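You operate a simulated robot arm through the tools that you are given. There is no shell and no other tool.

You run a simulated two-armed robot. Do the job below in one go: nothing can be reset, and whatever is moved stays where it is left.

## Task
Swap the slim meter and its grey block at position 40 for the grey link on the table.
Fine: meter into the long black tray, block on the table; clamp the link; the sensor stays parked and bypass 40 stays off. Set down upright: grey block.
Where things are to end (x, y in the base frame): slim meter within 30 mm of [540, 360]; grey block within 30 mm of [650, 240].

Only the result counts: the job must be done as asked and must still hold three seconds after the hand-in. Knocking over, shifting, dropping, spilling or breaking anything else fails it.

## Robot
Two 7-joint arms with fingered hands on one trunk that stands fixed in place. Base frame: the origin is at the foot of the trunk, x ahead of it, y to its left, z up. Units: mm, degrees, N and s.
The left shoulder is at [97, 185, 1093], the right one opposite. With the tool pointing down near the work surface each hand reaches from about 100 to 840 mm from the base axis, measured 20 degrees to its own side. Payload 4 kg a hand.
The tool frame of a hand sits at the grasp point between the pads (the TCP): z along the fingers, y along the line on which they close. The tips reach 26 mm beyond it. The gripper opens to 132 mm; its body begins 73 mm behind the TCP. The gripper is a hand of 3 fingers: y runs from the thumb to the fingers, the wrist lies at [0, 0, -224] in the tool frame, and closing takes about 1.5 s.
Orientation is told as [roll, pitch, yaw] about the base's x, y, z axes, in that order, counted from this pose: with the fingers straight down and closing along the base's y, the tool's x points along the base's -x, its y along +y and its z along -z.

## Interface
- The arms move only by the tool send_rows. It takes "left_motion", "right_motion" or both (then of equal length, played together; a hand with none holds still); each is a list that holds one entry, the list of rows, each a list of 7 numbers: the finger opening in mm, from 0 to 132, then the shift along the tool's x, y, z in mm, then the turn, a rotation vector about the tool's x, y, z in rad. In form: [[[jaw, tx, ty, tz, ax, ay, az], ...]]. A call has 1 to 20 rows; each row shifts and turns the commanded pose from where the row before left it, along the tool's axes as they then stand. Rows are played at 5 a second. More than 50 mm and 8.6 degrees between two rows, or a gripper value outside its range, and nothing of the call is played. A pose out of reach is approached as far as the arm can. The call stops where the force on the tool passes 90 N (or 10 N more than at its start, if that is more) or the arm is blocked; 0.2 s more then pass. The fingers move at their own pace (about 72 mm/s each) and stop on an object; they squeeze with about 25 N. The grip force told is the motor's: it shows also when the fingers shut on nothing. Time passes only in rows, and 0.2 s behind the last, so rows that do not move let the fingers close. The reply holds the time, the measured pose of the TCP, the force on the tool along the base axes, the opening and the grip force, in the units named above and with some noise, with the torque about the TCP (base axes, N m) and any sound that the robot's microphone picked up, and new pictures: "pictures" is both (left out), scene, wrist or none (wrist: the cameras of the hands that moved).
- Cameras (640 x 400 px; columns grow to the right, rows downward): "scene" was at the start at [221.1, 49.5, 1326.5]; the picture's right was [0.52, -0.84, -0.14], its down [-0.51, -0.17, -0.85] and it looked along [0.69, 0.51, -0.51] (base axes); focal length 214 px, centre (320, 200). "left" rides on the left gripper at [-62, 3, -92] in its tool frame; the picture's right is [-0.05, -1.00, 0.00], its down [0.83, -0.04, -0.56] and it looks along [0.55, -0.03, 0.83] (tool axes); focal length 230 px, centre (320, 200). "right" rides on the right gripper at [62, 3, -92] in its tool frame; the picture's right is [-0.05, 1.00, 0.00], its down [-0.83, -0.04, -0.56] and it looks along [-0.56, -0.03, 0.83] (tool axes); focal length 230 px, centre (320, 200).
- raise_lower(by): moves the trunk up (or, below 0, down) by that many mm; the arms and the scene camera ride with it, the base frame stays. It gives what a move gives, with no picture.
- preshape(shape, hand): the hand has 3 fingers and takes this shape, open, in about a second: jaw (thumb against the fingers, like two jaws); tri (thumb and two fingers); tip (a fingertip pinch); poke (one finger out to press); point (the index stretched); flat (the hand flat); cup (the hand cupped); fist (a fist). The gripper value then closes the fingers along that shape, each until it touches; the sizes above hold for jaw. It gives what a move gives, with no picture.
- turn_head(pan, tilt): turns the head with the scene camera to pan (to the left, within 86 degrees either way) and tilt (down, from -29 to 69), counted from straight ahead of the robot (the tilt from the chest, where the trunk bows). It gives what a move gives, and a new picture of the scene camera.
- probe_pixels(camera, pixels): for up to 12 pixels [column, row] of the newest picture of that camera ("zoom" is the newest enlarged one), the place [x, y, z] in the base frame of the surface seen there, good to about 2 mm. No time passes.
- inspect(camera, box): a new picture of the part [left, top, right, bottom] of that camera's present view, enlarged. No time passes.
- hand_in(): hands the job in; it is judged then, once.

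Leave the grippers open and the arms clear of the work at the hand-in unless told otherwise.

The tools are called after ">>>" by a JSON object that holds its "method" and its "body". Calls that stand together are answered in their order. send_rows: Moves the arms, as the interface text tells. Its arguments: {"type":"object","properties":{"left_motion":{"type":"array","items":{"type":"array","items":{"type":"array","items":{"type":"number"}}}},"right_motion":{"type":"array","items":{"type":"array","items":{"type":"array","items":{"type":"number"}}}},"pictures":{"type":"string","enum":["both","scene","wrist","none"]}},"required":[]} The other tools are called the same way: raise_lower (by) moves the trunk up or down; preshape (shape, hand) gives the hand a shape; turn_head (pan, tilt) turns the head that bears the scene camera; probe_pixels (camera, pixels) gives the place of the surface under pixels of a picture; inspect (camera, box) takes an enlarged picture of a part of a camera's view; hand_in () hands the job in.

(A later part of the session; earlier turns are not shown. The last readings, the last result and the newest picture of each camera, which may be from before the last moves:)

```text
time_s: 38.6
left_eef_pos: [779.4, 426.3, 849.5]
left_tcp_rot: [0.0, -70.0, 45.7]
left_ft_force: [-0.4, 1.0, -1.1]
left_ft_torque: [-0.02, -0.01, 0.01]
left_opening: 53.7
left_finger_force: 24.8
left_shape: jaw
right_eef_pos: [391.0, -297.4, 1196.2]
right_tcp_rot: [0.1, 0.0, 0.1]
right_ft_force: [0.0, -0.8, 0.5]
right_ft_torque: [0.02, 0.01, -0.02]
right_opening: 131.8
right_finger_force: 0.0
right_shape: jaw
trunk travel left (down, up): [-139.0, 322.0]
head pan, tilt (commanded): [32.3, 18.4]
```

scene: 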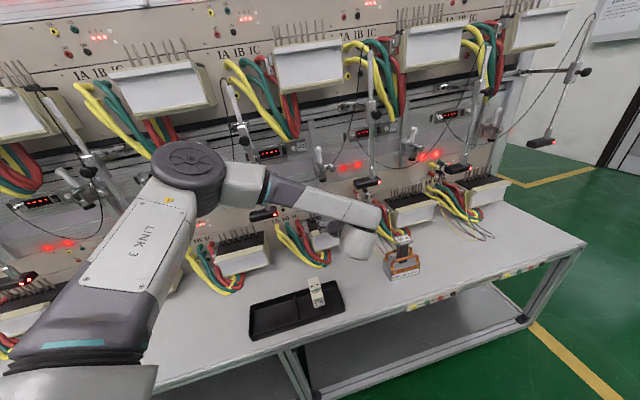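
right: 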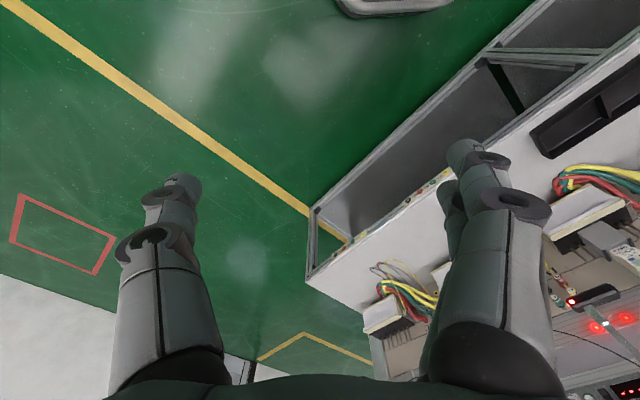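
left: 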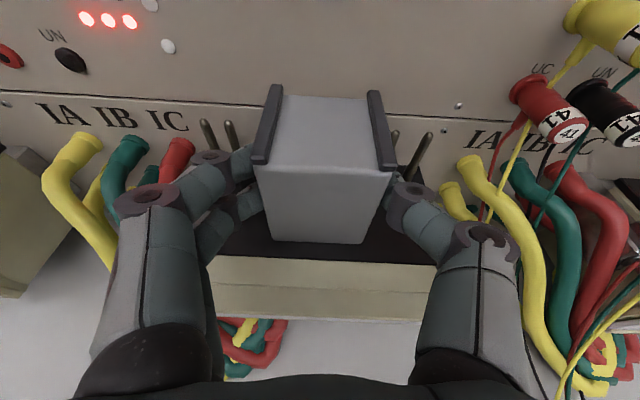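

Gripped (53.7 mm, 25 N). I lift 10 mm straight up and check forces and tilt.

>>> {"method": "send_rows", "body": {"left_motion": [[[20, -4.7, 0, -1.71, 0, 0, 0], [20, -4.7, 0, -1.71, 0, 0, 0], [20, 0, 0, 0, 0, 0, 0]]], "pictures": "wrist"}}

>>> {"method": "inspect", "body": {"camera": "left", "box": [180, 60, 460, 260]}}

```text
time_s: 39.4
left_eef_pos: [781.2, 425.6, 859.0]
left_tcp_rot: [0.1, -70.0, 45.6]
left_ft_force: [1.2, -0.3, -1.9]
left_ft_torque: [0.0, 0.02, 0.01]
left_opening: 53.6
left_finger_force: 24.9
left_shape: jaw
right_eef_pos: [392.3, -299.1, 1196.6]
right_tcp_rot: [0.0, 0.0, 0.2]
right_ft_force: [-0.6, -0.5, 0.6]
right_ft_torque: [-0.01, 0.02, 0.0]
right_opening: 131.6
right_finger_force: 0.1
right_shape: jaw
trunk travel left (down, up): [-139.0, 322.0]
head pan, tilt (commanded): [32.3, 18.4]
```

left: 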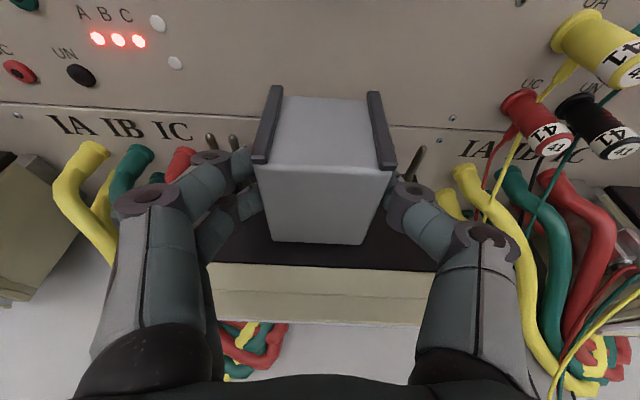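

```text
2.00 times, centred on (320, 160) of left
```

zoom: 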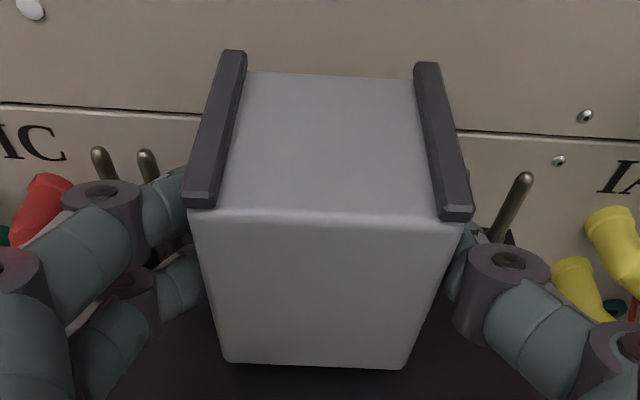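

It rises freely without tilting. I lift to 62 mm total so its bottom clears the pin tops (z≈857), then draw it out toward me.

>>> {"method": "send_rows", "body": {"left_motion": [[[20, -12.2, 0, -4.45, 0, 0, 0], [20, -12.2, 0, -4.45, 0, 0, 0], [20, -12.2, 0, -4.45, 0, 0, 0], [20, -12.2, 0, -4.45, 0, 0, 0], [20, 0, 0, 0, 0, 0, 0]]], "pictures": "both"}}

```text
time_s: 40.6
left_eef_pos: [779.7, 425.5, 911.3]
left_tcp_rot: [0.2, -69.9, 45.7]
left_ft_force: [0.0, -0.8, -1.3]
left_ft_torque: [-0.03, 0.03, -0.01]
left_opening: 53.9
left_finger_force: 24.6
left_shape: jaw
right_eef_pos: [392.9, -298.6, 1196.9]
right_tcp_rot: [0.1, 0.0, 0.0]
right_ft_force: [-0.1, -0.1, 1.5]
right_ft_torque: [0.0, -0.02, 0.03]
right_opening: 132.1
right_finger_force: 0.1
right_shape: jaw
trunk travel left (down, up): [-139.0, 322.0]
head pan, tilt (commanded): [32.3, 18.4]
```

scene: 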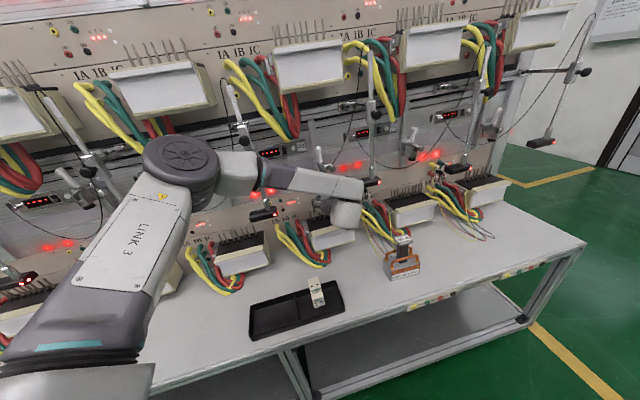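
left: 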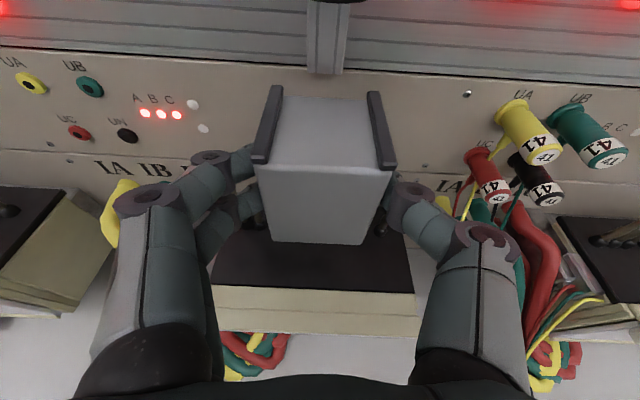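

Clear of the pins. I pull it back out 150 mm and check the table edge near the set-down place.

>>> {"method": "send_rows", "body": {"left_motion": [[[20, 12.8, 0, -35.25, 0, 0, 0], [20, 12.8, 0, -35.25, 0, 0, 0], [20, 12.8, 0, -35.25, 0, 0, 0], [20, 12.8, 0, -35.25, 0, 0, 0], [20, 0, 0, 0, 0, 0, 0]]], "pictures": "both"}}

>>> {"method": "probe_pixels", "body": {"camera": "scene", "pixels": [[372, 311], [372, 315], [372, 319], [372, 323], [360, 285], [350, 300], [365, 295], [430, 298], [430, 292]]}}

```text
time_s: 41.8
left_eef_pos: [675.9, 319.8, 912.5]
left_tcp_rot: [0.1, -70.0, 45.6]
left_ft_force: [-0.4, -0.3, -1.7]
left_ft_torque: [-0.05, 0.06, 0.02]
left_opening: 53.6
left_finger_force: 24.9
left_shape: jaw
right_eef_pos: [393.1, -297.1, 1196.3]
right_tcp_rot: [0.1, 0.0, 0.0]
right_ft_force: [-0.5, -0.6, -0.1]
right_ft_torque: [0.02, 0.01, -0.02]
right_opening: 131.6
right_finger_force: 0.2
right_shape: jaw
trunk travel left (down, up): [-139.0, 322.0]
head pan, tilt (commanded): [32.3, 18.4]
```

scene: 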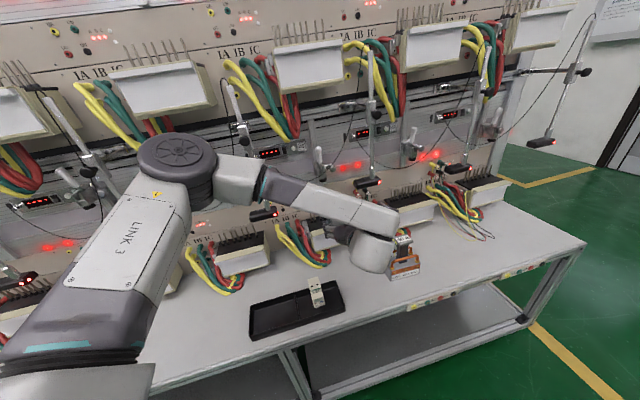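
left: 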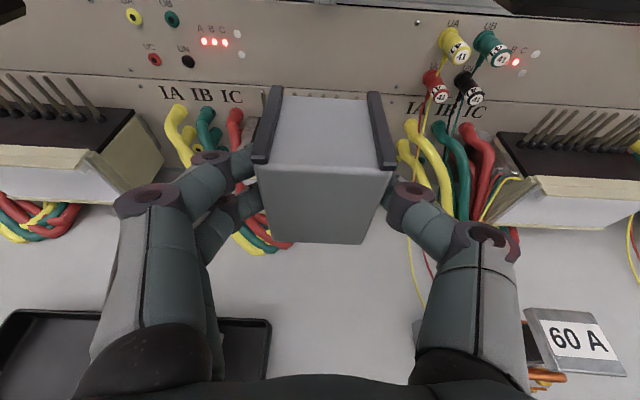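

```text
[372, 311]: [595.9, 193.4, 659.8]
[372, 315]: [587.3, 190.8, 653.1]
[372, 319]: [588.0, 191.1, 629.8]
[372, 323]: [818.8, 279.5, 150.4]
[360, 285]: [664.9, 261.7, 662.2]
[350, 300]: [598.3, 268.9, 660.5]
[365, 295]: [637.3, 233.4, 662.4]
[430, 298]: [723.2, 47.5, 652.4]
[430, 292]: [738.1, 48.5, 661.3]
```

Table edge is at s≈550, so the set-down spot (block spans s≈598–652) is well on the table. I carry the block above [650,240].

>>> {"method": "send_rows", "body": {"left_motion": [[[20, 35.7, -7.34, -8.9, 0, 0, 0], [20, 35.7, -7.34, -8.9, 0, 0, 0], [20, 35.7, -7.34, -8.9, 0, 0, 0], [20, 35.7, -7.34, -8.9, 0, 0, 0], [20, 35.7, -7.34, -8.9, 0, 0, 0], [20, 0, 0, 0, 0, 0, 0]]], "pictures": "both"}}

```text
time_s: 43.2
left_eef_pos: [612.8, 287.1, 808.3]
left_tcp_rot: [-0.1, -69.8, 45.6]
left_ft_force: [0.0, 0.6, -1.5]
left_ft_torque: [-0.07, 0.02, 0.01]
left_opening: 53.7
left_finger_force: 25.2
left_shape: jaw
left hand out of reach, approached as far as the arm can: row 3, 4, 5
right_eef_pos: [391.9, -297.9, 1196.7]
right_tcp_rot: [0.1, 0.0, 0.2]
right_ft_force: [-0.2, -0.5, -0.1]
right_ft_torque: [-0.03, -0.03, -0.04]
right_opening: 132.0
right_finger_force: 0.1
right_shape: jaw
trunk travel left (down, up): [-139.0, 322.0]
head pan, tilt (commanded): [32.3, 18.4]
```

scene: 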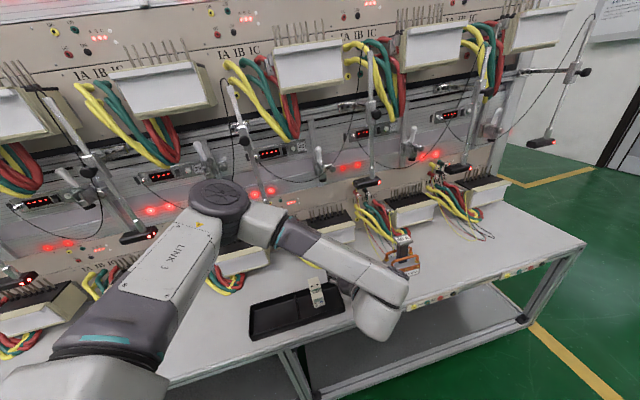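
left: 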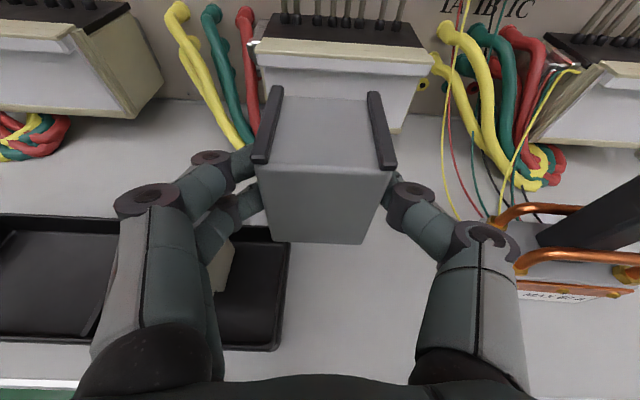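

The arm hits its limit pointing that way so far right and near. The block needs no particular heading, so I'll turn the hand about the vertical by −36° (staying at this height, above the meter), which brings the wrist to an easy position.

>>> {"method": "send_rows", "body": {"left_motion": [[[20, 0, 0, 0, 0.118, 0, 0.043], [20, 0, 0, 0, 0.118, 0, 0.043], [20, 0, 0, 0, 0.118, 0, 0.043], [20, 0, 0, 0, 0.118, 0, 0.043], [20, 0, 0, 0, 0.118, 0, 0.043], [20, 0, 0, 0, 0, 0, 0]]], "pictures": "both"}}

```text
time_s: 44.6
left_eef_pos: [603.4, 273.5, 848.1]
left_tcp_rot: [0.6, -69.3, 10.1]
left_ft_force: [0.1, 0.8, -1.4]
left_ft_torque: [0.0, 0.03, 0.01]
left_opening: 53.5
left_finger_force: 25.0
left_shape: jaw
left hand out of reach, approached as far as the arm can: row 5
right_eef_pos: [393.7, -297.9, 1196.5]
right_tcp_rot: [-0.1, 0.1, 0.1]
right_ft_force: [0.3, -0.3, 0.3]
right_ft_torque: [-0.01, 0.02, 0.0]
right_opening: 131.8
right_finger_force: 0.0
right_shape: jaw
trunk travel left (down, up): [-139.0, 322.0]
head pan, tilt (commanded): [32.3, 18.4]
```

scene: 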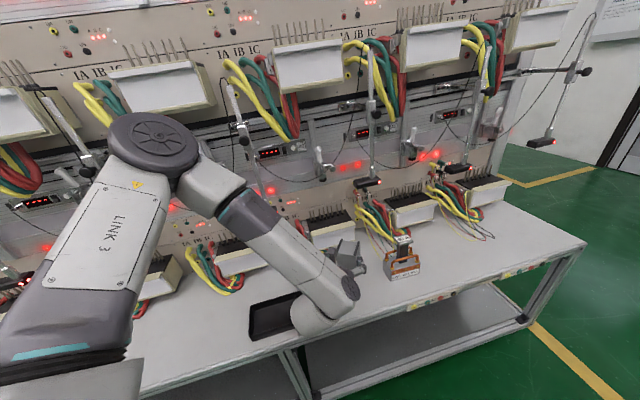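
left: 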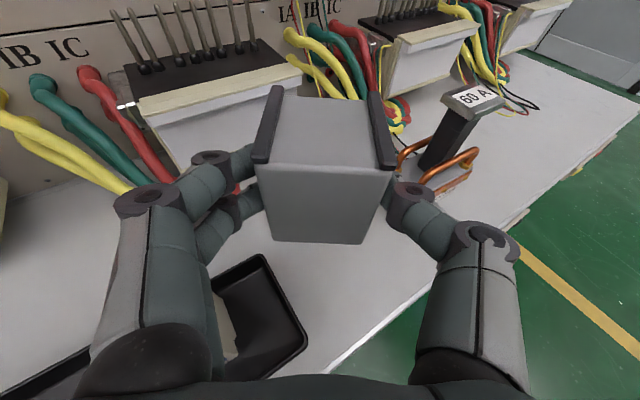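

The arm is folded near a wrist limit because the shoulder is high. I'll first shift right/forward (away from the meter), then lower the trunk so the arm works more level.

>>> {"method": "send_rows", "body": {"left_motion": [[[20, -4.8, -26.9, 13.2, 0, 0, 0], [20, -4.8, -26.9, 13.2, 0, 0, 0], [20, 0, 0, 0, 0, 0, 0]]], "pictures": "wrist"}}

```text
time_s: 45.4
left_eef_pos: [640.4, 226.8, 848.7]
left_tcp_rot: [0.0, -70.0, 9.7]
left_ft_force: [-0.9, -0.7, -0.9]
left_ft_torque: [-0.06, 0.04, -0.01]
left_opening: 53.6
left_finger_force: 25.2
left_shape: jaw
right_eef_pos: [391.3, -297.7, 1196.6]
right_tcp_rot: [0.1, 0.0, 0.1]
right_ft_force: [-0.3, 0.4, -0.2]
right_ft_torque: [-0.02, -0.01, -0.01]
right_opening: 132.0
right_finger_force: 0.0
right_shape: jaw
trunk travel left (down, up): [-139.0, 322.0]
head pan, tilt (commanded): [32.3, 18.4]
```

left: 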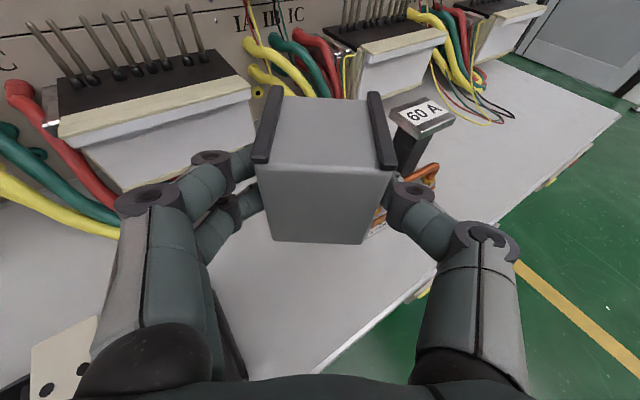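

Now at (640,227,849). I lower the trunk by 100 mm (block bottom will be ~40 mm above the table).

>>> {"method": "raise_lower", "body": {"by": -100}}

```text
time_s: 46.7
left_eef_pos: [638.0, 226.0, 749.3]
left_tcp_rot: [-0.2, -70.1, 10.0]
left_ft_force: [-0.2, -0.7, -1.6]
left_ft_torque: [-0.02, 0.06, 0.02]
left_opening: 53.6
left_finger_force: 24.8
left_shape: jaw
right_eef_pos: [461.2, -297.4, 1011.9]
right_tcp_rot: [0.1, 10.6, 0.1]
right_ft_force: [0.6, 0.0, -0.3]
right_ft_torque: [-0.01, -0.04, 0.01]
right_opening: 131.8
right_finger_force: 0.1
right_shape: jaw
trunk travel left (down, up): [-39.0, 422.0]
head pan, tilt (commanded): [32.3, 18.4]
```

>>> {"method": "send_rows", "body": {"left_motion": [[[20, 14, 5.85, -2, 0, 0, 0], [20, 14, 5.85, -2, 0, 0, 0], [20, 0, 0, 0, 0, 0, 0]]], "pictures": "both"}}

```text
time_s: 47.5
left_eef_pos: [625.6, 235.2, 722.3]
left_tcp_rot: [-0.1, -70.0, 9.9]
left_ft_force: [0.5, -0.1, -1.9]
left_ft_torque: [0.02, 0.04, 0.03]
left_opening: 53.4
left_finger_force: 25.3
left_shape: jaw
right_eef_pos: [463.5, -298.1, 1010.2]
right_tcp_rot: [0.1, 10.6, 0.1]
right_ft_force: [-0.2, 0.2, -1.7]
right_ft_torque: [0.01, 0.03, 0.0]
right_opening: 131.7
right_finger_force: 0.0
right_shape: jaw
trunk travel left (down, up): [-39.0, 422.0]
head pan, tilt (commanded): [32.3, 18.4]
```

scene: 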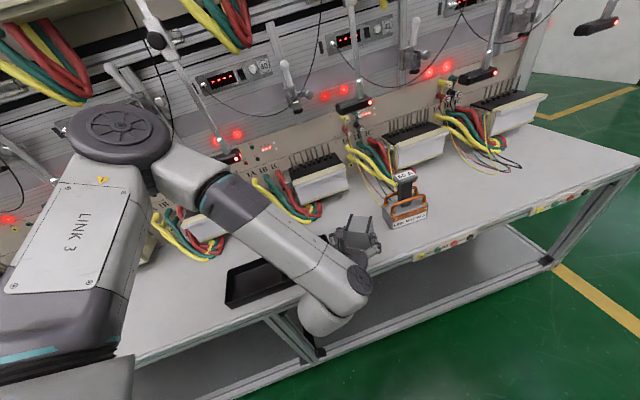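
left: 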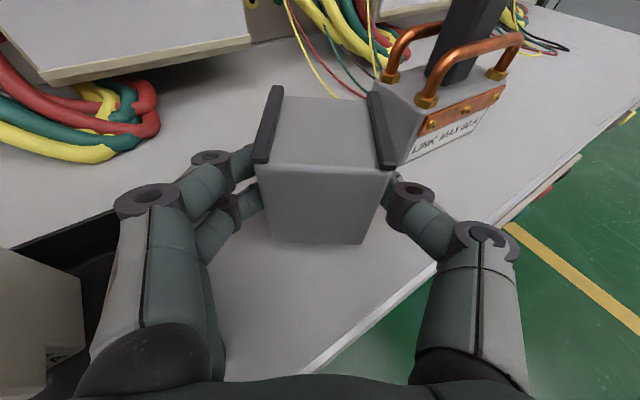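

Block is above the target (est. centre (653,240)). Lower 12 mm in small steps, then creep to contact.

>>> {"method": "send_rows", "body": {"left_motion": [[[20, 2.82, 0, 1.03, 0, 0, 0], [20, 2.82, 0, 1.03, 0, 0, 0], [20, 2.82, 0, 1.03, 0, 0, 0], [20, 2.35, 0, 0.85, 0, 0, 0]]], "pictures": "none"}}

```text
time_s: 48.5
left_eef_pos: [624.9, 234.9, 711.7]
left_tcp_rot: [0.0, -69.8, 9.9]
left_ft_force: [-0.8, 0.0, -1.2]
left_ft_torque: [-0.04, 0.04, 0.02]
left_opening: 53.3
left_finger_force: 25.2
left_shape: jaw
right_eef_pos: [463.3, -297.9, 1011.0]
right_tcp_rot: [0.1, 10.6, 0.1]
right_ft_force: [-0.1, 0.4, -0.3]
right_ft_torque: [-0.03, 0.0, 0.0]
right_opening: 132.2
right_finger_force: 0.1
right_shape: jaw
trunk travel left (down, up): [-39.0, 422.0]
head pan, tilt (commanded): [32.3, 18.4]
```

>>> {"method": "send_rows", "body": {"left_motion": [[[20, 0.94, 0, 0.34, 0, 0, 0], [20, 0.94, 0, 0.34, 0, 0, 0], [20, 0, 0, 0, 0, 0, 0]]], "pictures": "none"}}

```text
time_s: 49.3
left_eef_pos: [623.6, 234.0, 710.9]
left_tcp_rot: [0.2, -69.7, 9.7]
left_ft_force: [0.2, 0.2, -0.6]
left_ft_torque: [-0.03, 0.01, -0.03]
left_opening: 53.4
left_finger_force: 24.5
left_shape: jaw
right_eef_pos: [463.3, -297.7, 1010.7]
right_tcp_rot: [0.1, 10.6, 0.1]
right_ft_force: [-0.4, 0.3, -0.3]
right_ft_torque: [0.01, 0.01, -0.01]
right_opening: 131.9
right_finger_force: 0.1
right_shape: jaw
trunk travel left (down, up): [-39.0, 422.0]
head pan, tilt (commanded): [32.3, 18.4]
```

Still free (or barely touching). Two more 1 mm steps.

>>> {"method": "send_rows", "body": {"left_motion": [[[20, 0.94, 0, 0.34, 0, 0, 0], [20, 0.94, 0, 0.34, 0, 0, 0], [20, 0, 0, 0, 0, 0, 0]]], "pictures": "wrist"}}

```text
time_s: 50.1
left_eef_pos: [623.7, 234.6, 710.4]
left_tcp_rot: [0.2, -69.7, 9.9]
left_ft_force: [0.6, 1.2, 3.4]
left_ft_torque: [0.03, -0.07, 0.0]
left_opening: 53.4
left_finger_force: 24.2
left_shape: jaw
right_eef_pos: [461.4, -298.6, 1010.0]
right_tcp_rot: [0.1, 10.6, 0.0]
right_ft_force: [0.2, 0.0, -0.6]
right_ft_torque: [-0.02, 0.0, -0.01]
right_opening: 132.0
right_finger_force: 0.1
right_shape: jaw
trunk travel left (down, up): [-39.0, 422.0]
head pan, tilt (commanded): [32.3, 18.4]
```

left: 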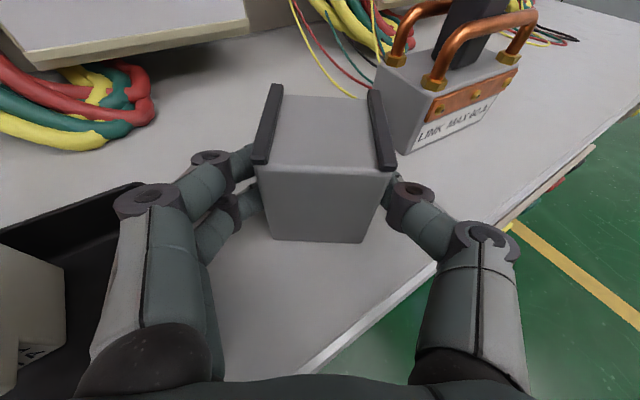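

Contact (+3.4 N). Open to 75 mm and wait.

>>> {"method": "send_rows", "body": {"left_motion": [[[60, 0, 0, 0, 0, 0, 0], [68, 0, 0, 0, 0, 0, 0], [75, 0, 0, 0, 0, 0, 0], [75, 0, 0, 0, 0, 0, 0], [75, 0, 0, 0, 0, 0, 0]]], "pictures": "wrist"}}

```text
time_s: 51.3
left_eef_pos: [624.5, 234.7, 709.1]
left_tcp_rot: [0.3, -69.6, 9.8]
left_ft_force: [-0.2, -0.5, 0.2]
left_ft_torque: [0.01, -0.01, -0.03]
left_opening: 74.3
left_finger_force: 0.0
left_shape: jaw
right_eef_pos: [462.0, -297.8, 1010.3]
right_tcp_rot: [0.1, 10.5, 0.2]
right_ft_force: [0.4, -0.1, 0.6]
right_ft_torque: [0.05, -0.04, 0.02]
right_opening: 132.0
right_finger_force: 0.0
right_shape: jaw
trunk travel left (down, up): [-39.0, 422.0]
head pan, tilt (commanded): [32.3, 18.4]
```

left: 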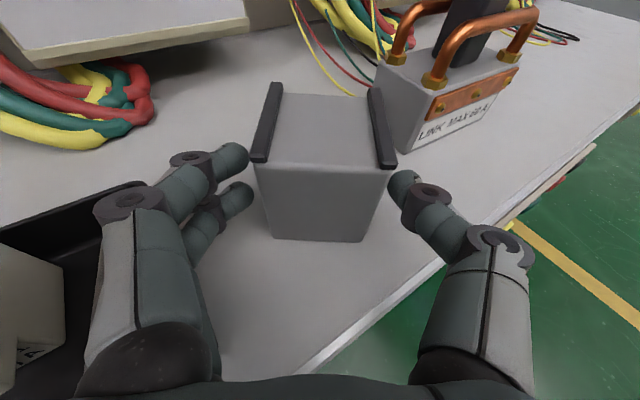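

Block released and standing. I rise straight up 110 mm.

>>> {"method": "send_rows", "body": {"left_motion": [[[75, -9.4, 0, -3.4, 0, 0, 0], [75, -23.5, 0, -8.55, 0, 0, 0], [75, -23.5, 0, -8.55, 0, 0, 0], [75, -23.5, 0, -8.55, 0, 0, 0], [75, -23.5, 0, -8.55, 0, 0, 0]]], "pictures": "both"}}

```text
time_s: 52.5
left_eef_pos: [622.9, 233.5, 818.8]
left_tcp_rot: [0.1, -70.0, 9.7]
left_ft_force: [-0.6, 0.5, 0.2]
left_ft_torque: [0.01, 0.02, 0.01]
left_opening: 74.3
left_finger_force: 0.0
left_shape: jaw
right_eef_pos: [461.3, -297.5, 1012.0]
right_tcp_rot: [0.0, 10.6, 0.1]
right_ft_force: [0.1, -0.3, 0.0]
right_ft_torque: [-0.01, -0.02, 0.0]
right_opening: 131.9
right_finger_force: 0.0
right_shape: jaw
trunk travel left (down, up): [-39.0, 422.0]
head pan, tilt (commanded): [32.3, 18.4]
```

scene: 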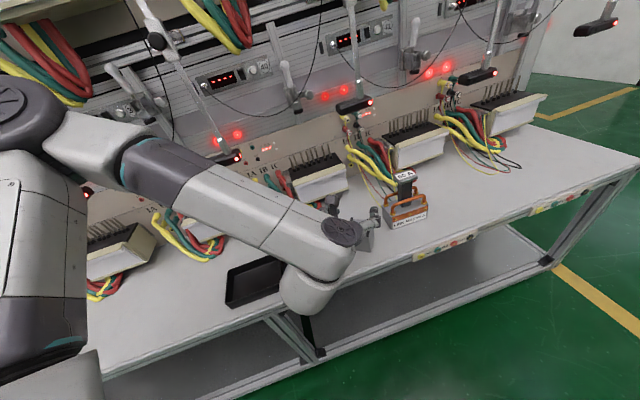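
left: 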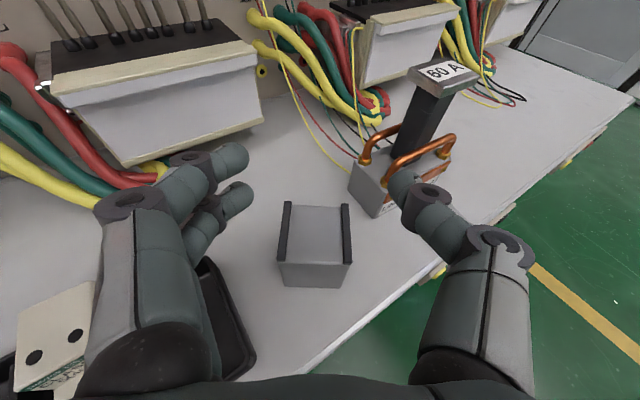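

>>> {"method": "probe_pixels", "body": {"camera": "left", "pixels": [[288, 205], [347, 207], [347, 260], [282, 258], [315, 230], [315, 275], [55, 340], [75, 300], [30, 355]]}}

>>> {"method": "inspect", "body": {"camera": "left", "box": [320, 40, 540, 230]}}

```text
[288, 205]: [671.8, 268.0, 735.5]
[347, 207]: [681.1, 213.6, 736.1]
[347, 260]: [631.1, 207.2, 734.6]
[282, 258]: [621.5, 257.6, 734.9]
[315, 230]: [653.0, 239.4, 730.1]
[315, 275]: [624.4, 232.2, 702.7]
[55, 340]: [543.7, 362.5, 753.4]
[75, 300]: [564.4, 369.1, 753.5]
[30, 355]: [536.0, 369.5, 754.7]
```

```text
2.11 times, centred on (430, 135) of left
```

zoom: 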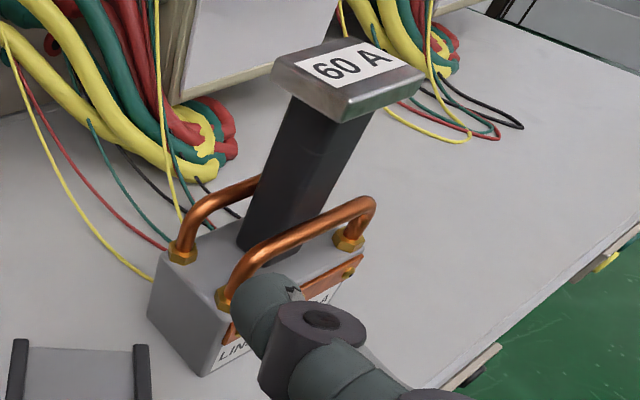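

Block is standing at about (651,237), meter at about (543,362). Now I look closely at station 40's empty base with its pins and at the clamp's open height, to plan how the link goes in.

>>> {"method": "inspect", "body": {"camera": "left", "box": [20, 0, 280, 160]}}

>>> {"method": "inspect", "body": {"camera": "scene", "box": [260, 60, 400, 210]}}

>>> {"method": "probe_pixels", "body": {"camera": "zoom", "pixels": [[200, 240], [230, 250], [170, 100], [320, 30], [300, 220], [150, 330], [100, 300], [250, 200], [205, 250], [215, 245]]}}

```text
2.46 times, centred on (150, 80) of left
```

zoom: 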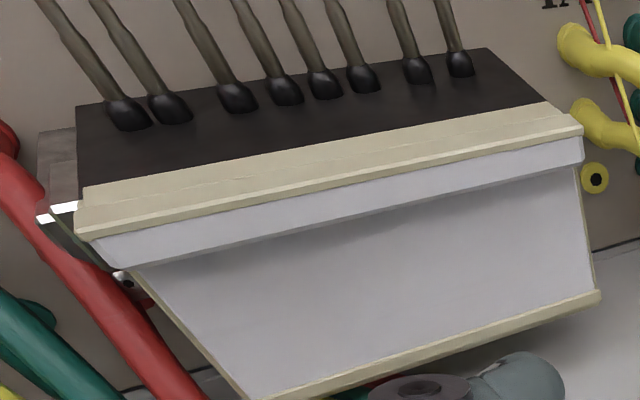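

```text
2.67 times, centred on (330, 135) of scene
```

zoom: 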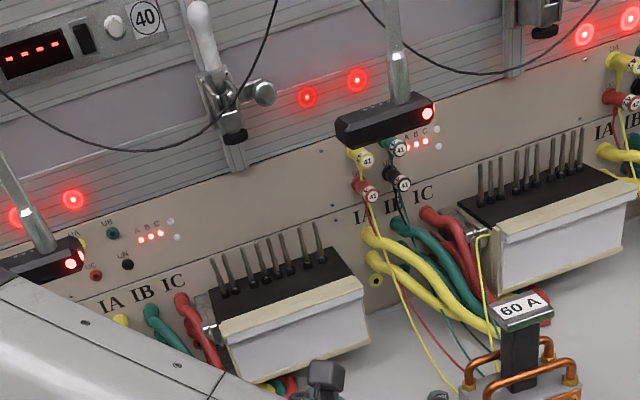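

```text
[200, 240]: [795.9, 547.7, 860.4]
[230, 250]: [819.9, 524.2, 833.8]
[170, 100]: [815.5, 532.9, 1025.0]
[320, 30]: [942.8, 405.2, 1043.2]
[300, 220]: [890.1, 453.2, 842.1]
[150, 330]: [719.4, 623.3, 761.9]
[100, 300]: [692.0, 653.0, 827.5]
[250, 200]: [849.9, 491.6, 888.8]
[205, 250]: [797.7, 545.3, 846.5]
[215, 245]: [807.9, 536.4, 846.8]
```

>>> {"method": "inspect", "body": {"camera": "left", "box": [20, 0, 280, 160]}}

>>> {"method": "probe_pixels", "body": {"camera": "zoom", "pixels": [[130, 115], [170, 107], [238, 97], [285, 90], [325, 83], [363, 77], [417, 70], [460, 63], [300, 110], [300, 140], [560, 120], [85, 195]]}}

>>> {"method": "inspect", "body": {"camera": "scene", "box": [326, 60, 356, 120]}}

>>> {"method": "inspect", "body": {"camera": "scene", "box": [396, 180, 436, 230]}}

```text
2.46 times, centred on (150, 80) of left
```

zoom: 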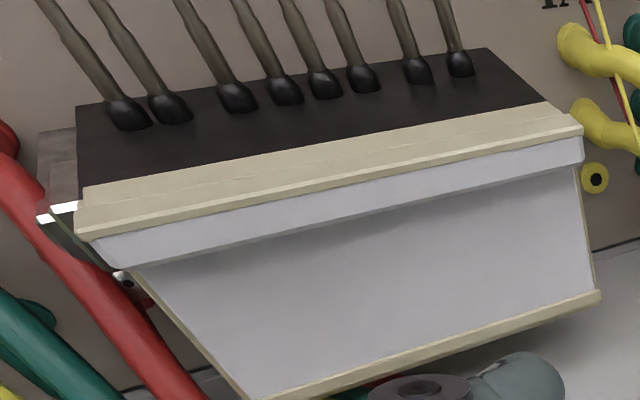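

```text
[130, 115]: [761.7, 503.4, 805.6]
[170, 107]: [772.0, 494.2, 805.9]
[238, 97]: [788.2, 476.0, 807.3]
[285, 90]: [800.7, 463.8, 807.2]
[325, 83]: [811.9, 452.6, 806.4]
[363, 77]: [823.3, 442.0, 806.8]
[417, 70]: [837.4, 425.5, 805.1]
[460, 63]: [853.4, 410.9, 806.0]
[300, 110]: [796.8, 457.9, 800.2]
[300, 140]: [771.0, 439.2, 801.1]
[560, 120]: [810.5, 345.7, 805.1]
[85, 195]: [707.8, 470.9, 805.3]
```

```text
6.67 times, centred on (341, 90) of scene
```

zoom: 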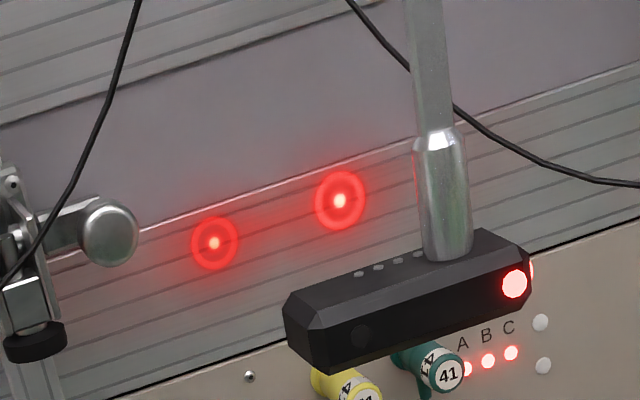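

```text
8.00 times, centred on (416, 205) of scene
```

zoom: 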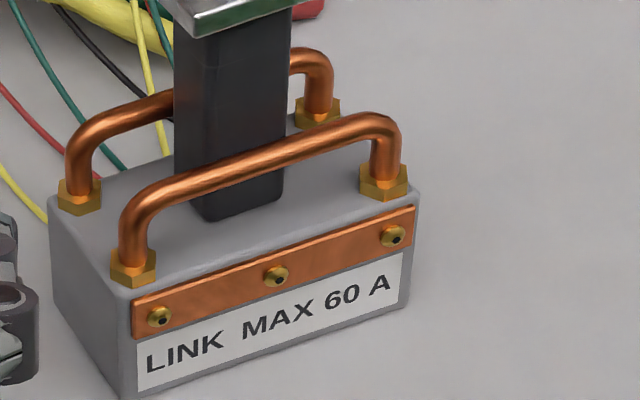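

The base has 8 pins in a row at s≈891. The link is best picked and placed with the right arm, which points naturally toward station 40. First I move the left arm up and away to the left, to serve as an observer.

>>> {"method": "send_rows", "body": {"left_motion": [[[75, -42.3, 0, -15.4, 0, 0, 0], [75, -42.3, 0, -15.4, 0, 0, 0], [75, -42.3, 0, -15.4, 0, 0, 0], [75, -42.3, 0, -15.4, 0, 0, 0], [75, 6.6, 35.5, -18, 0, 0, 0], [75, 6.6, 35.5, -18, 0, 0, 0], [75, 6.6, 35.5, -18, 0, 0, 0], [75, 6.6, 35.5, -18, 0, 0, 0], [75, 6.6, 35.5, -18, 0, 0, 0], [75, 6.6, 35.5, -18, 0, 0, 0]]], "pictures": "both"}}

```text
time_s: 54.7
left_eef_pos: [522.2, 382.0, 1011.3]
left_tcp_rot: [-0.9, -69.6, 10.5]
left_ft_force: [0.2, -0.4, -0.1]
left_ft_torque: [-0.05, 0.0, -0.02]
left_opening: 74.6
left_finger_force: 0.0
left_shape: jaw
left hand out of reach, approached as far as the arm can: row 7, 8, 9, 10
right_eef_pos: [459.0, -297.9, 1012.7]
right_tcp_rot: [0.1, 10.4, 0.1]
right_ft_force: [-1.0, 0.3, 0.8]
right_ft_torque: [-0.01, -0.03, 0.01]
right_opening: 131.9
right_finger_force: 0.0
right_shape: jaw
trunk travel left (down, up): [-39.0, 422.0]
head pan, tilt (commanded): [32.3, 18.4]
```

scene: 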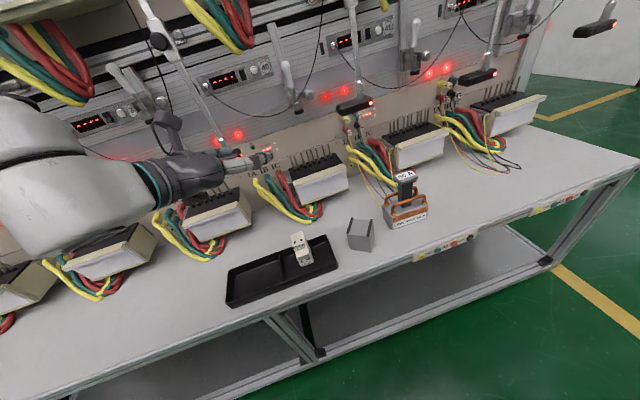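
left: 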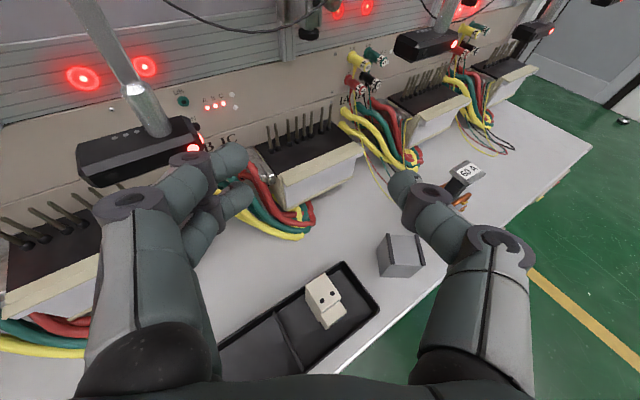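

The left hand is parked with a good view of station 40. Now the right arm: I bring it forward over the open floor side (well clear of the link), turn it to the link's heading (≈42°).

>>> {"method": "send_rows", "body": {"right_motion": [[[132, -26.3, 34, 0, 0, 0, 0], [132, -26.3, 34, 0, 0, 0, 0], [132, -26.3, 34, 0, 0, 0, 0], [132, -26.3, 34, 0, 0, 0, 0], [132, -26.3, 34, 0, 0, 0, 0], [132, -26.3, 34, 0, 0, 0, 0], [132, -26.3, 34, 0, 0, 0, 0], [100, 0, 0, 0, 0.0264, 0, -0.144], [80, 0, 0, 0, 0.0264, 0, -0.144], [80, 0, 0, 0, 0.0264, 0, -0.144], [80, 0, 0, 0, 0.0264, 0, -0.144], [80, 0, 0, 0, 0.0264, 0, -0.144]]], "pictures": "both"}}

```text
time_s: 57.3
left_eef_pos: [524.6, 380.7, 1010.2]
left_tcp_rot: [-0.5, -69.4, 10.4]
left_ft_force: [0.6, 0.5, 0.0]
left_ft_torque: [-0.01, 0.0, 0.02]
left_opening: 74.6
left_finger_force: 0.0
left_shape: jaw
right_eef_pos: [643.5, -59.1, 978.1]
right_tcp_rot: [0.3, 10.3, 42.1]
right_ft_force: [0.1, -0.7, -0.8]
right_ft_torque: [-0.03, 0.04, -0.03]
right_opening: 80.4
right_finger_force: 0.0
right_shape: jaw
trunk travel left (down, up): [-39.0, 422.0]
head pan, tilt (commanded): [32.3, 18.4]
```

scene: 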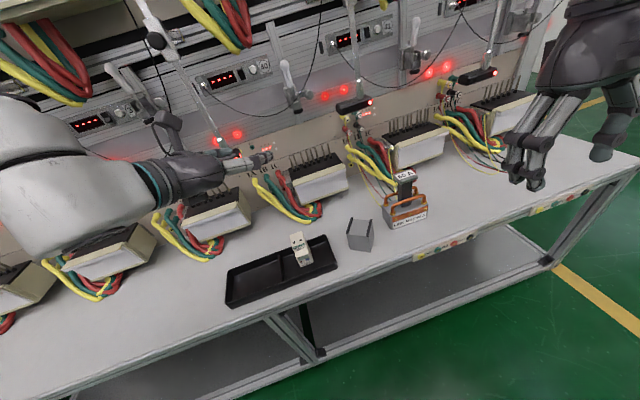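
right: 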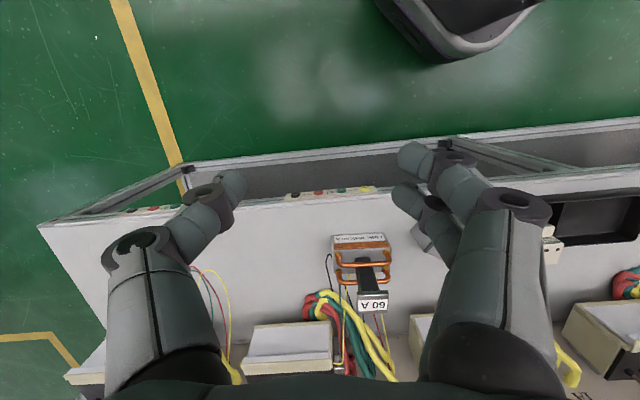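

Now pitch the right hand up to horizontal (12 steps about its closing axis).

>>> {"method": "send_rows", "body": {"right_motion": [[[80, 0, 0, 0, 0, -0.146, 0], [80, 0, 0, 0, 0, -0.146, 0], [80, 0, 0, 0, 0, -0.146, 0], [80, 0, 0, 0, 0, -0.146, 0], [80, 0, 0, 0, 0, -0.146, 0], [80, 0, 0, 0, 0, -0.146, 0], [80, 0, 0, 0, 0, -0.146, 0], [80, 0, 0, 0, 0, -0.146, 0], [80, 0, 0, 0, 0, -0.146, 0], [80, 0, 0, 0, 0, -0.146, 0], [80, 0, 0, 0, 0, -0.146, 0], [80, 0, 0, 0, 0, -0.146, 0]]], "pictures": "both"}}

```text
time_s: 59.9
left_eef_pos: [526.0, 380.6, 1010.3]
left_tcp_rot: [-0.5, -69.3, 10.2]
left_ft_force: [0.5, 0.7, -0.4]
left_ft_torque: [0.03, 0.04, 0.0]
left_opening: 74.9
left_finger_force: 0.1
left_shape: jaw
right_eef_pos: [644.1, -60.1, 976.6]
right_tcp_rot: [109.3, -89.8, -67.3]
right_ft_force: [-0.3, -0.6, 0.6]
right_ft_torque: [0.01, -0.04, -0.02]
right_opening: 80.5
right_finger_force: 0.0
right_shape: jaw
trunk travel left (down, up): [-39.0, 422.0]
head pan, tilt (commanded): [32.3, 18.4]
```

scene: 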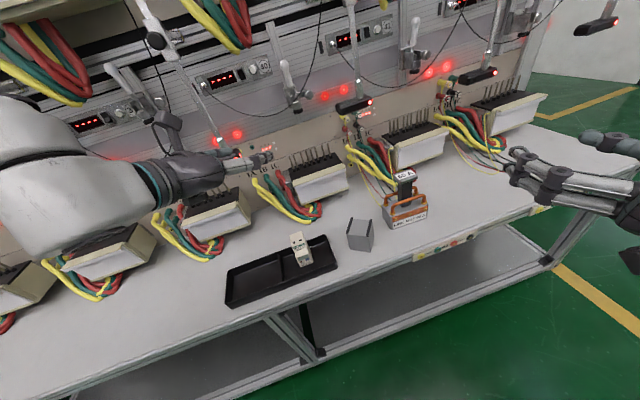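
right: 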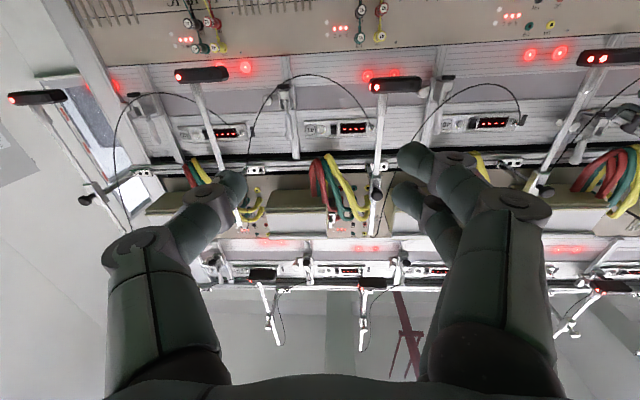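

The right hand is horizontal without trouble. Before taking the link I do a dry run of the reach: right hand empty, at carrying height, to in front of station 40 with the bench's heading, checking for limits.

>>> {"method": "send_rows", "body": {"right_motion": [[[80, 4.7, 28.9, 29.7, 0, 0, 0], [80, 4.7, 28.9, 29.7, 0, 0, 0], [80, 4.7, 28.9, 29.7, 0, 0, 0], [80, 4.7, 28.9, 29.7, 0, 0, 0], [80, 4.7, 28.9, 29.7, 0, 0, 0], [80, 4.7, 28.9, 29.7, 0, 0, 0], [80, 4.7, 28.9, 29.7, 0, 0, 0], [80, 4.7, 28.9, 29.7, 0, 0, 0], [80, 4.7, 28.9, 29.7, 0, 0, 0], [80, 0, 0, 0, -0.066, 0, 0]]], "pictures": "both"}}

```text
time_s: 62.1
left_eef_pos: [524.3, 379.0, 1010.2]
left_tcp_rot: [-0.4, -69.4, 10.1]
left_ft_force: [0.4, -1.1, -0.1]
left_ft_torque: [0.04, 0.0, 0.0]
left_opening: 74.9
left_finger_force: 0.1
left_shape: jaw
right_eef_pos: [666.8, 310.8, 935.8]
right_tcp_rot: [91.8, -89.8, -46.1]
right_ft_force: [-1.1, -0.2, -0.4]
right_ft_torque: [0.0, 0.01, -0.01]
right_opening: 80.4
right_finger_force: 0.1
right_shape: jaw
trunk travel left (down, up): [-39.0, 422.0]
head pan, tilt (commanded): [32.3, 18.4]
```

scene: 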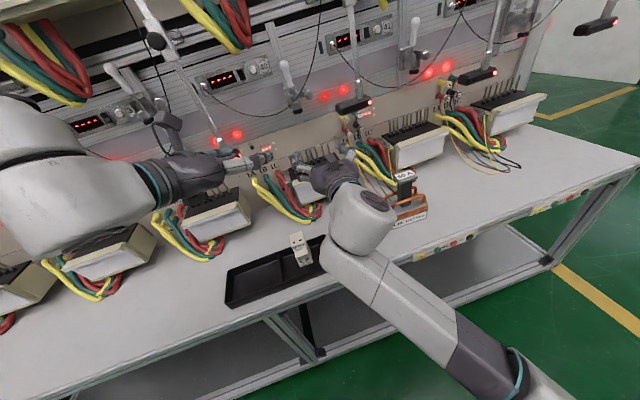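
right: 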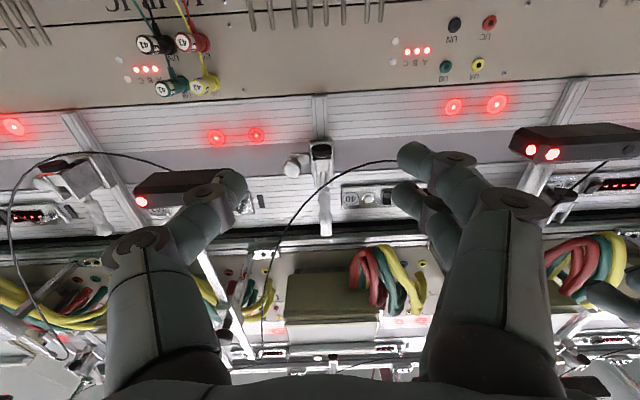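

>>> {"method": "send_rows", "body": {"right_motion": [[[80, 0, 0, 30, 0, 0, 0], [80, 0, 0, 30, 0, 0, 0], [80, 0, 0, 30, 0, 0, 0], [80, 0, 0, 30, 0, 0, 0], [80, 0, 0, 30, 0, 0, 0], [80, 0, 0, 30, 0, 0, 0]]], "pictures": "both"}}

```text
time_s: 63.5
left_eef_pos: [524.9, 381.1, 1009.9]
left_tcp_rot: [-0.5, -69.3, 10.3]
left_ft_force: [-0.2, 0.6, 0.0]
left_ft_torque: [0.02, -0.02, 0.0]
left_opening: 75.0
left_finger_force: 0.0
left_shape: jaw
right_eef_pos: [761.3, 407.5, 933.8]
right_tcp_rot: [60.9, -89.7, -14.9]
right_ft_force: [1.2, 0.1, 0.4]
right_ft_torque: [-0.01, 0.0, 0.02]
right_opening: 80.5
right_finger_force: 0.0
right_shape: jaw
right hand out of reach, approached as far as the arm can: row 5, 6
trunk travel left (down, up): [-39.0, 422.0]
head pan, tilt (commanded): [32.3, 18.4]
```

scene: 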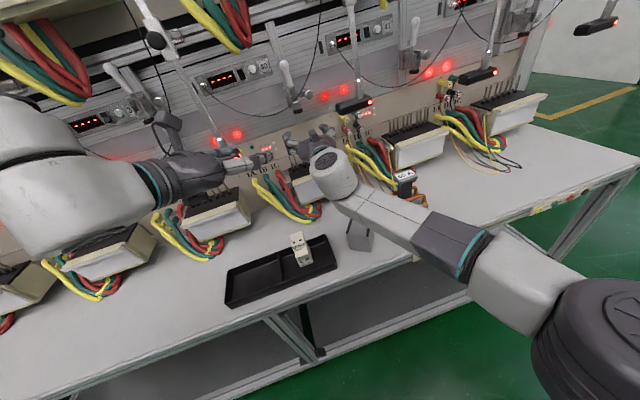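
right: 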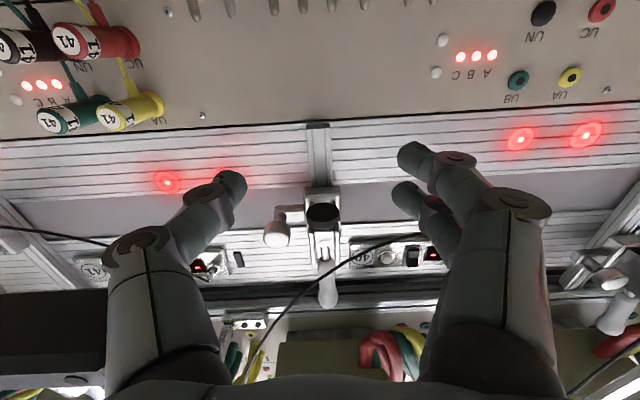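

The right arm can only reach s≈823 here, about 50 mm short. So the plan: the right hand moves the link from its place to a staging spot on the table right in front of station 40 (aligned with the bench), and the left hand, which reaches well there, does the final placing. While the right hand is in view, I use the left camera to measure its fingers' height.

>>> {"method": "inspect", "body": {"camera": "left", "box": [200, 0, 520, 200]}}

>>> {"method": "inspect", "body": {"camera": "left", "box": [240, 0, 400, 100]}}

```text
2.00 times, centred on (360, 100) of left
```

zoom: 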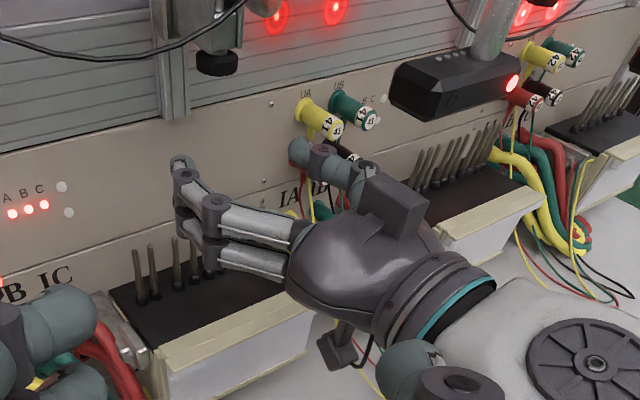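

```text
4.00 times, centred on (320, 50) of left
```

zoom: 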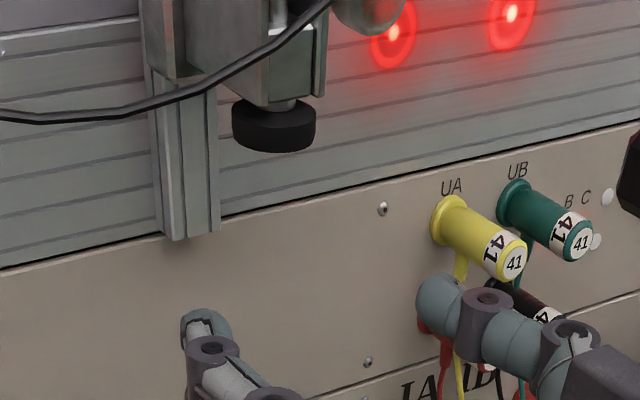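

>>> {"method": "inspect", "body": {"camera": "left", "box": [270, 60, 390, 160]}}

>>> {"method": "probe_pixels", "body": {"camera": "zoom", "pixels": [[80, 80], [80, 100], [90, 190], [90, 230], [200, 165], [210, 215], [200, 250], [230, 275], [150, 150], [140, 205], [140, 250], [300, 200]]}}

```text
4.00 times, centred on (330, 110) of left
```

zoom: 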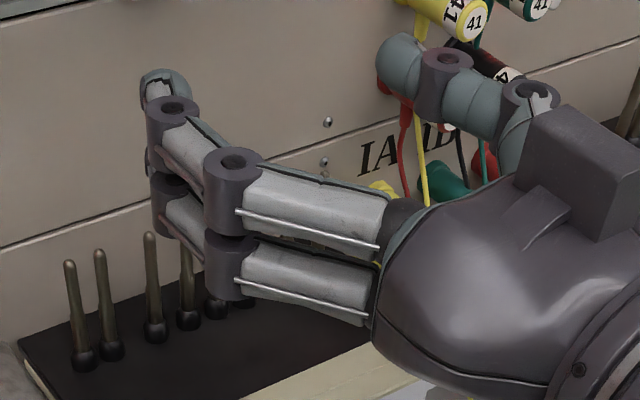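

```text
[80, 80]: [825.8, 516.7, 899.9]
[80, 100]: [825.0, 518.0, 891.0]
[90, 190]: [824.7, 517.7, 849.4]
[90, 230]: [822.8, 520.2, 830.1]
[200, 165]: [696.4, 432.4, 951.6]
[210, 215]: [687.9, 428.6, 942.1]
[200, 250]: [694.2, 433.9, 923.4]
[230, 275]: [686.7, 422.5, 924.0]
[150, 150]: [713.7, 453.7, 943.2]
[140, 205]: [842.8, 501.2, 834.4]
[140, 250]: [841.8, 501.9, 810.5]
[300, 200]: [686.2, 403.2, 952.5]
```

>>> {"method": "probe_pixels", "body": {"camera": "zoom", "pixels": [[230, 158], [225, 175], [225, 228], [225, 242], [225, 292], [170, 105], [170, 120], [170, 170], [168, 185], [168, 230], [160, 75], [160, 90]]}}

>>> {"method": "probe_pixels", "body": {"camera": "zoom", "pixels": [[580, 130], [580, 115], [560, 240], [420, 350], [330, 195], [330, 240], [330, 260], [330, 305], [400, 60], [445, 55], [445, 95], [390, 80]]}}

```text
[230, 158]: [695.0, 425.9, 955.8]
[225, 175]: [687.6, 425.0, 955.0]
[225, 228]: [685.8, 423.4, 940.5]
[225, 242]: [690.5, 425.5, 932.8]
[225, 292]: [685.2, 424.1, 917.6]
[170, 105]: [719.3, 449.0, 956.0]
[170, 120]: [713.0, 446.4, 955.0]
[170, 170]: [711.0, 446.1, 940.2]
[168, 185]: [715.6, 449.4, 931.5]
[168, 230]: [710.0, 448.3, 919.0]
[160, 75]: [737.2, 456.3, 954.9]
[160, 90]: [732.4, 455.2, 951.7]
```

```text
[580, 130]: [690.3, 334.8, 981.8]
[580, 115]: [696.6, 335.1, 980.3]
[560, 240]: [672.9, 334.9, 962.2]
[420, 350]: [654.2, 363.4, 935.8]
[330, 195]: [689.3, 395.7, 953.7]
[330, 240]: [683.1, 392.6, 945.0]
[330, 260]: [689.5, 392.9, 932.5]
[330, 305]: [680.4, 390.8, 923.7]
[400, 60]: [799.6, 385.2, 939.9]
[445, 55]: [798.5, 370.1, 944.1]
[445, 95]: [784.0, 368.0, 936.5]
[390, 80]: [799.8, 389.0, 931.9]
```

Finger band is ±22 mm around the TCP height; the free window on the post between the copper bars (z≈756) and plate underside (≈811) is about 56 mm, so TCP z≈784 fits. I retract the right hand and bring it in front of the link at a safe height.

>>> {"method": "send_rows", "body": {"right_motion": [[[70, 0, 0, -35, 0, 0, 0], [70, 0, 0, -35, 0, 0, 0], [70, 0, 0, -35, 0, 0, 0], [70, 0, 0, -35, 0, 0, 0], [70, 5.7, -30.3, -23.4, 0, 0, 0], [70, 5.7, -30.3, -23.4, 0, 0, 0], [70, 5.7, -30.3, -23.4, 0, 0, 0], [70, 5.7, -30.3, -23.4, 0, 0, 0], [70, 5.7, -30.3, -23.4, 0, 0, 0], [70, 5.7, -30.3, -23.4, 0, 0, 0], [70, 0, 0, 0, 0.066, 0, 0]]], "pictures": "both"}}

```text
time_s: 65.9
left_eef_pos: [525.6, 381.3, 1010.9]
left_tcp_rot: [-0.7, -69.4, 10.4]
left_ft_force: [-1.4, 0.1, 1.6]
left_ft_torque: [0.01, 0.02, -0.03]
left_opening: 74.6
left_finger_force: 0.1
left_shape: jaw
right_eef_pos: [695.4, 81.7, 900.7]
right_tcp_rot: [85.1, -89.8, -43.2]
right_ft_force: [-0.2, 0.0, 0.4]
right_ft_torque: [0.03, -0.04, 0.02]
right_opening: 70.6
right_finger_force: 0.1
right_shape: jaw
trunk travel left (down, up): [-39.0, 422.0]
head pan, tilt (commanded): [32.3, 18.4]
```

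scene: 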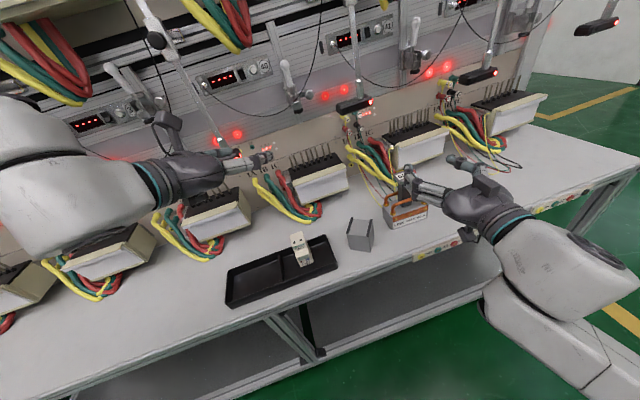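
right: 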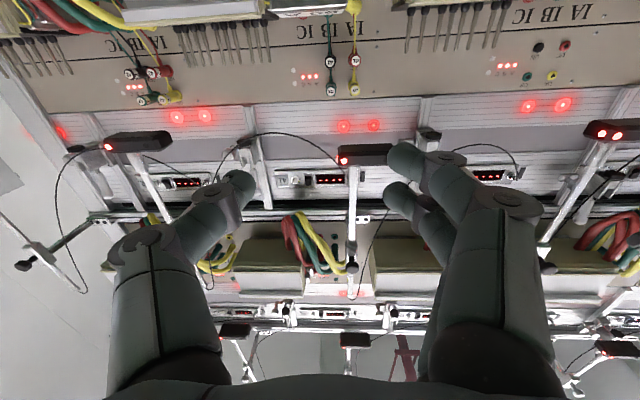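

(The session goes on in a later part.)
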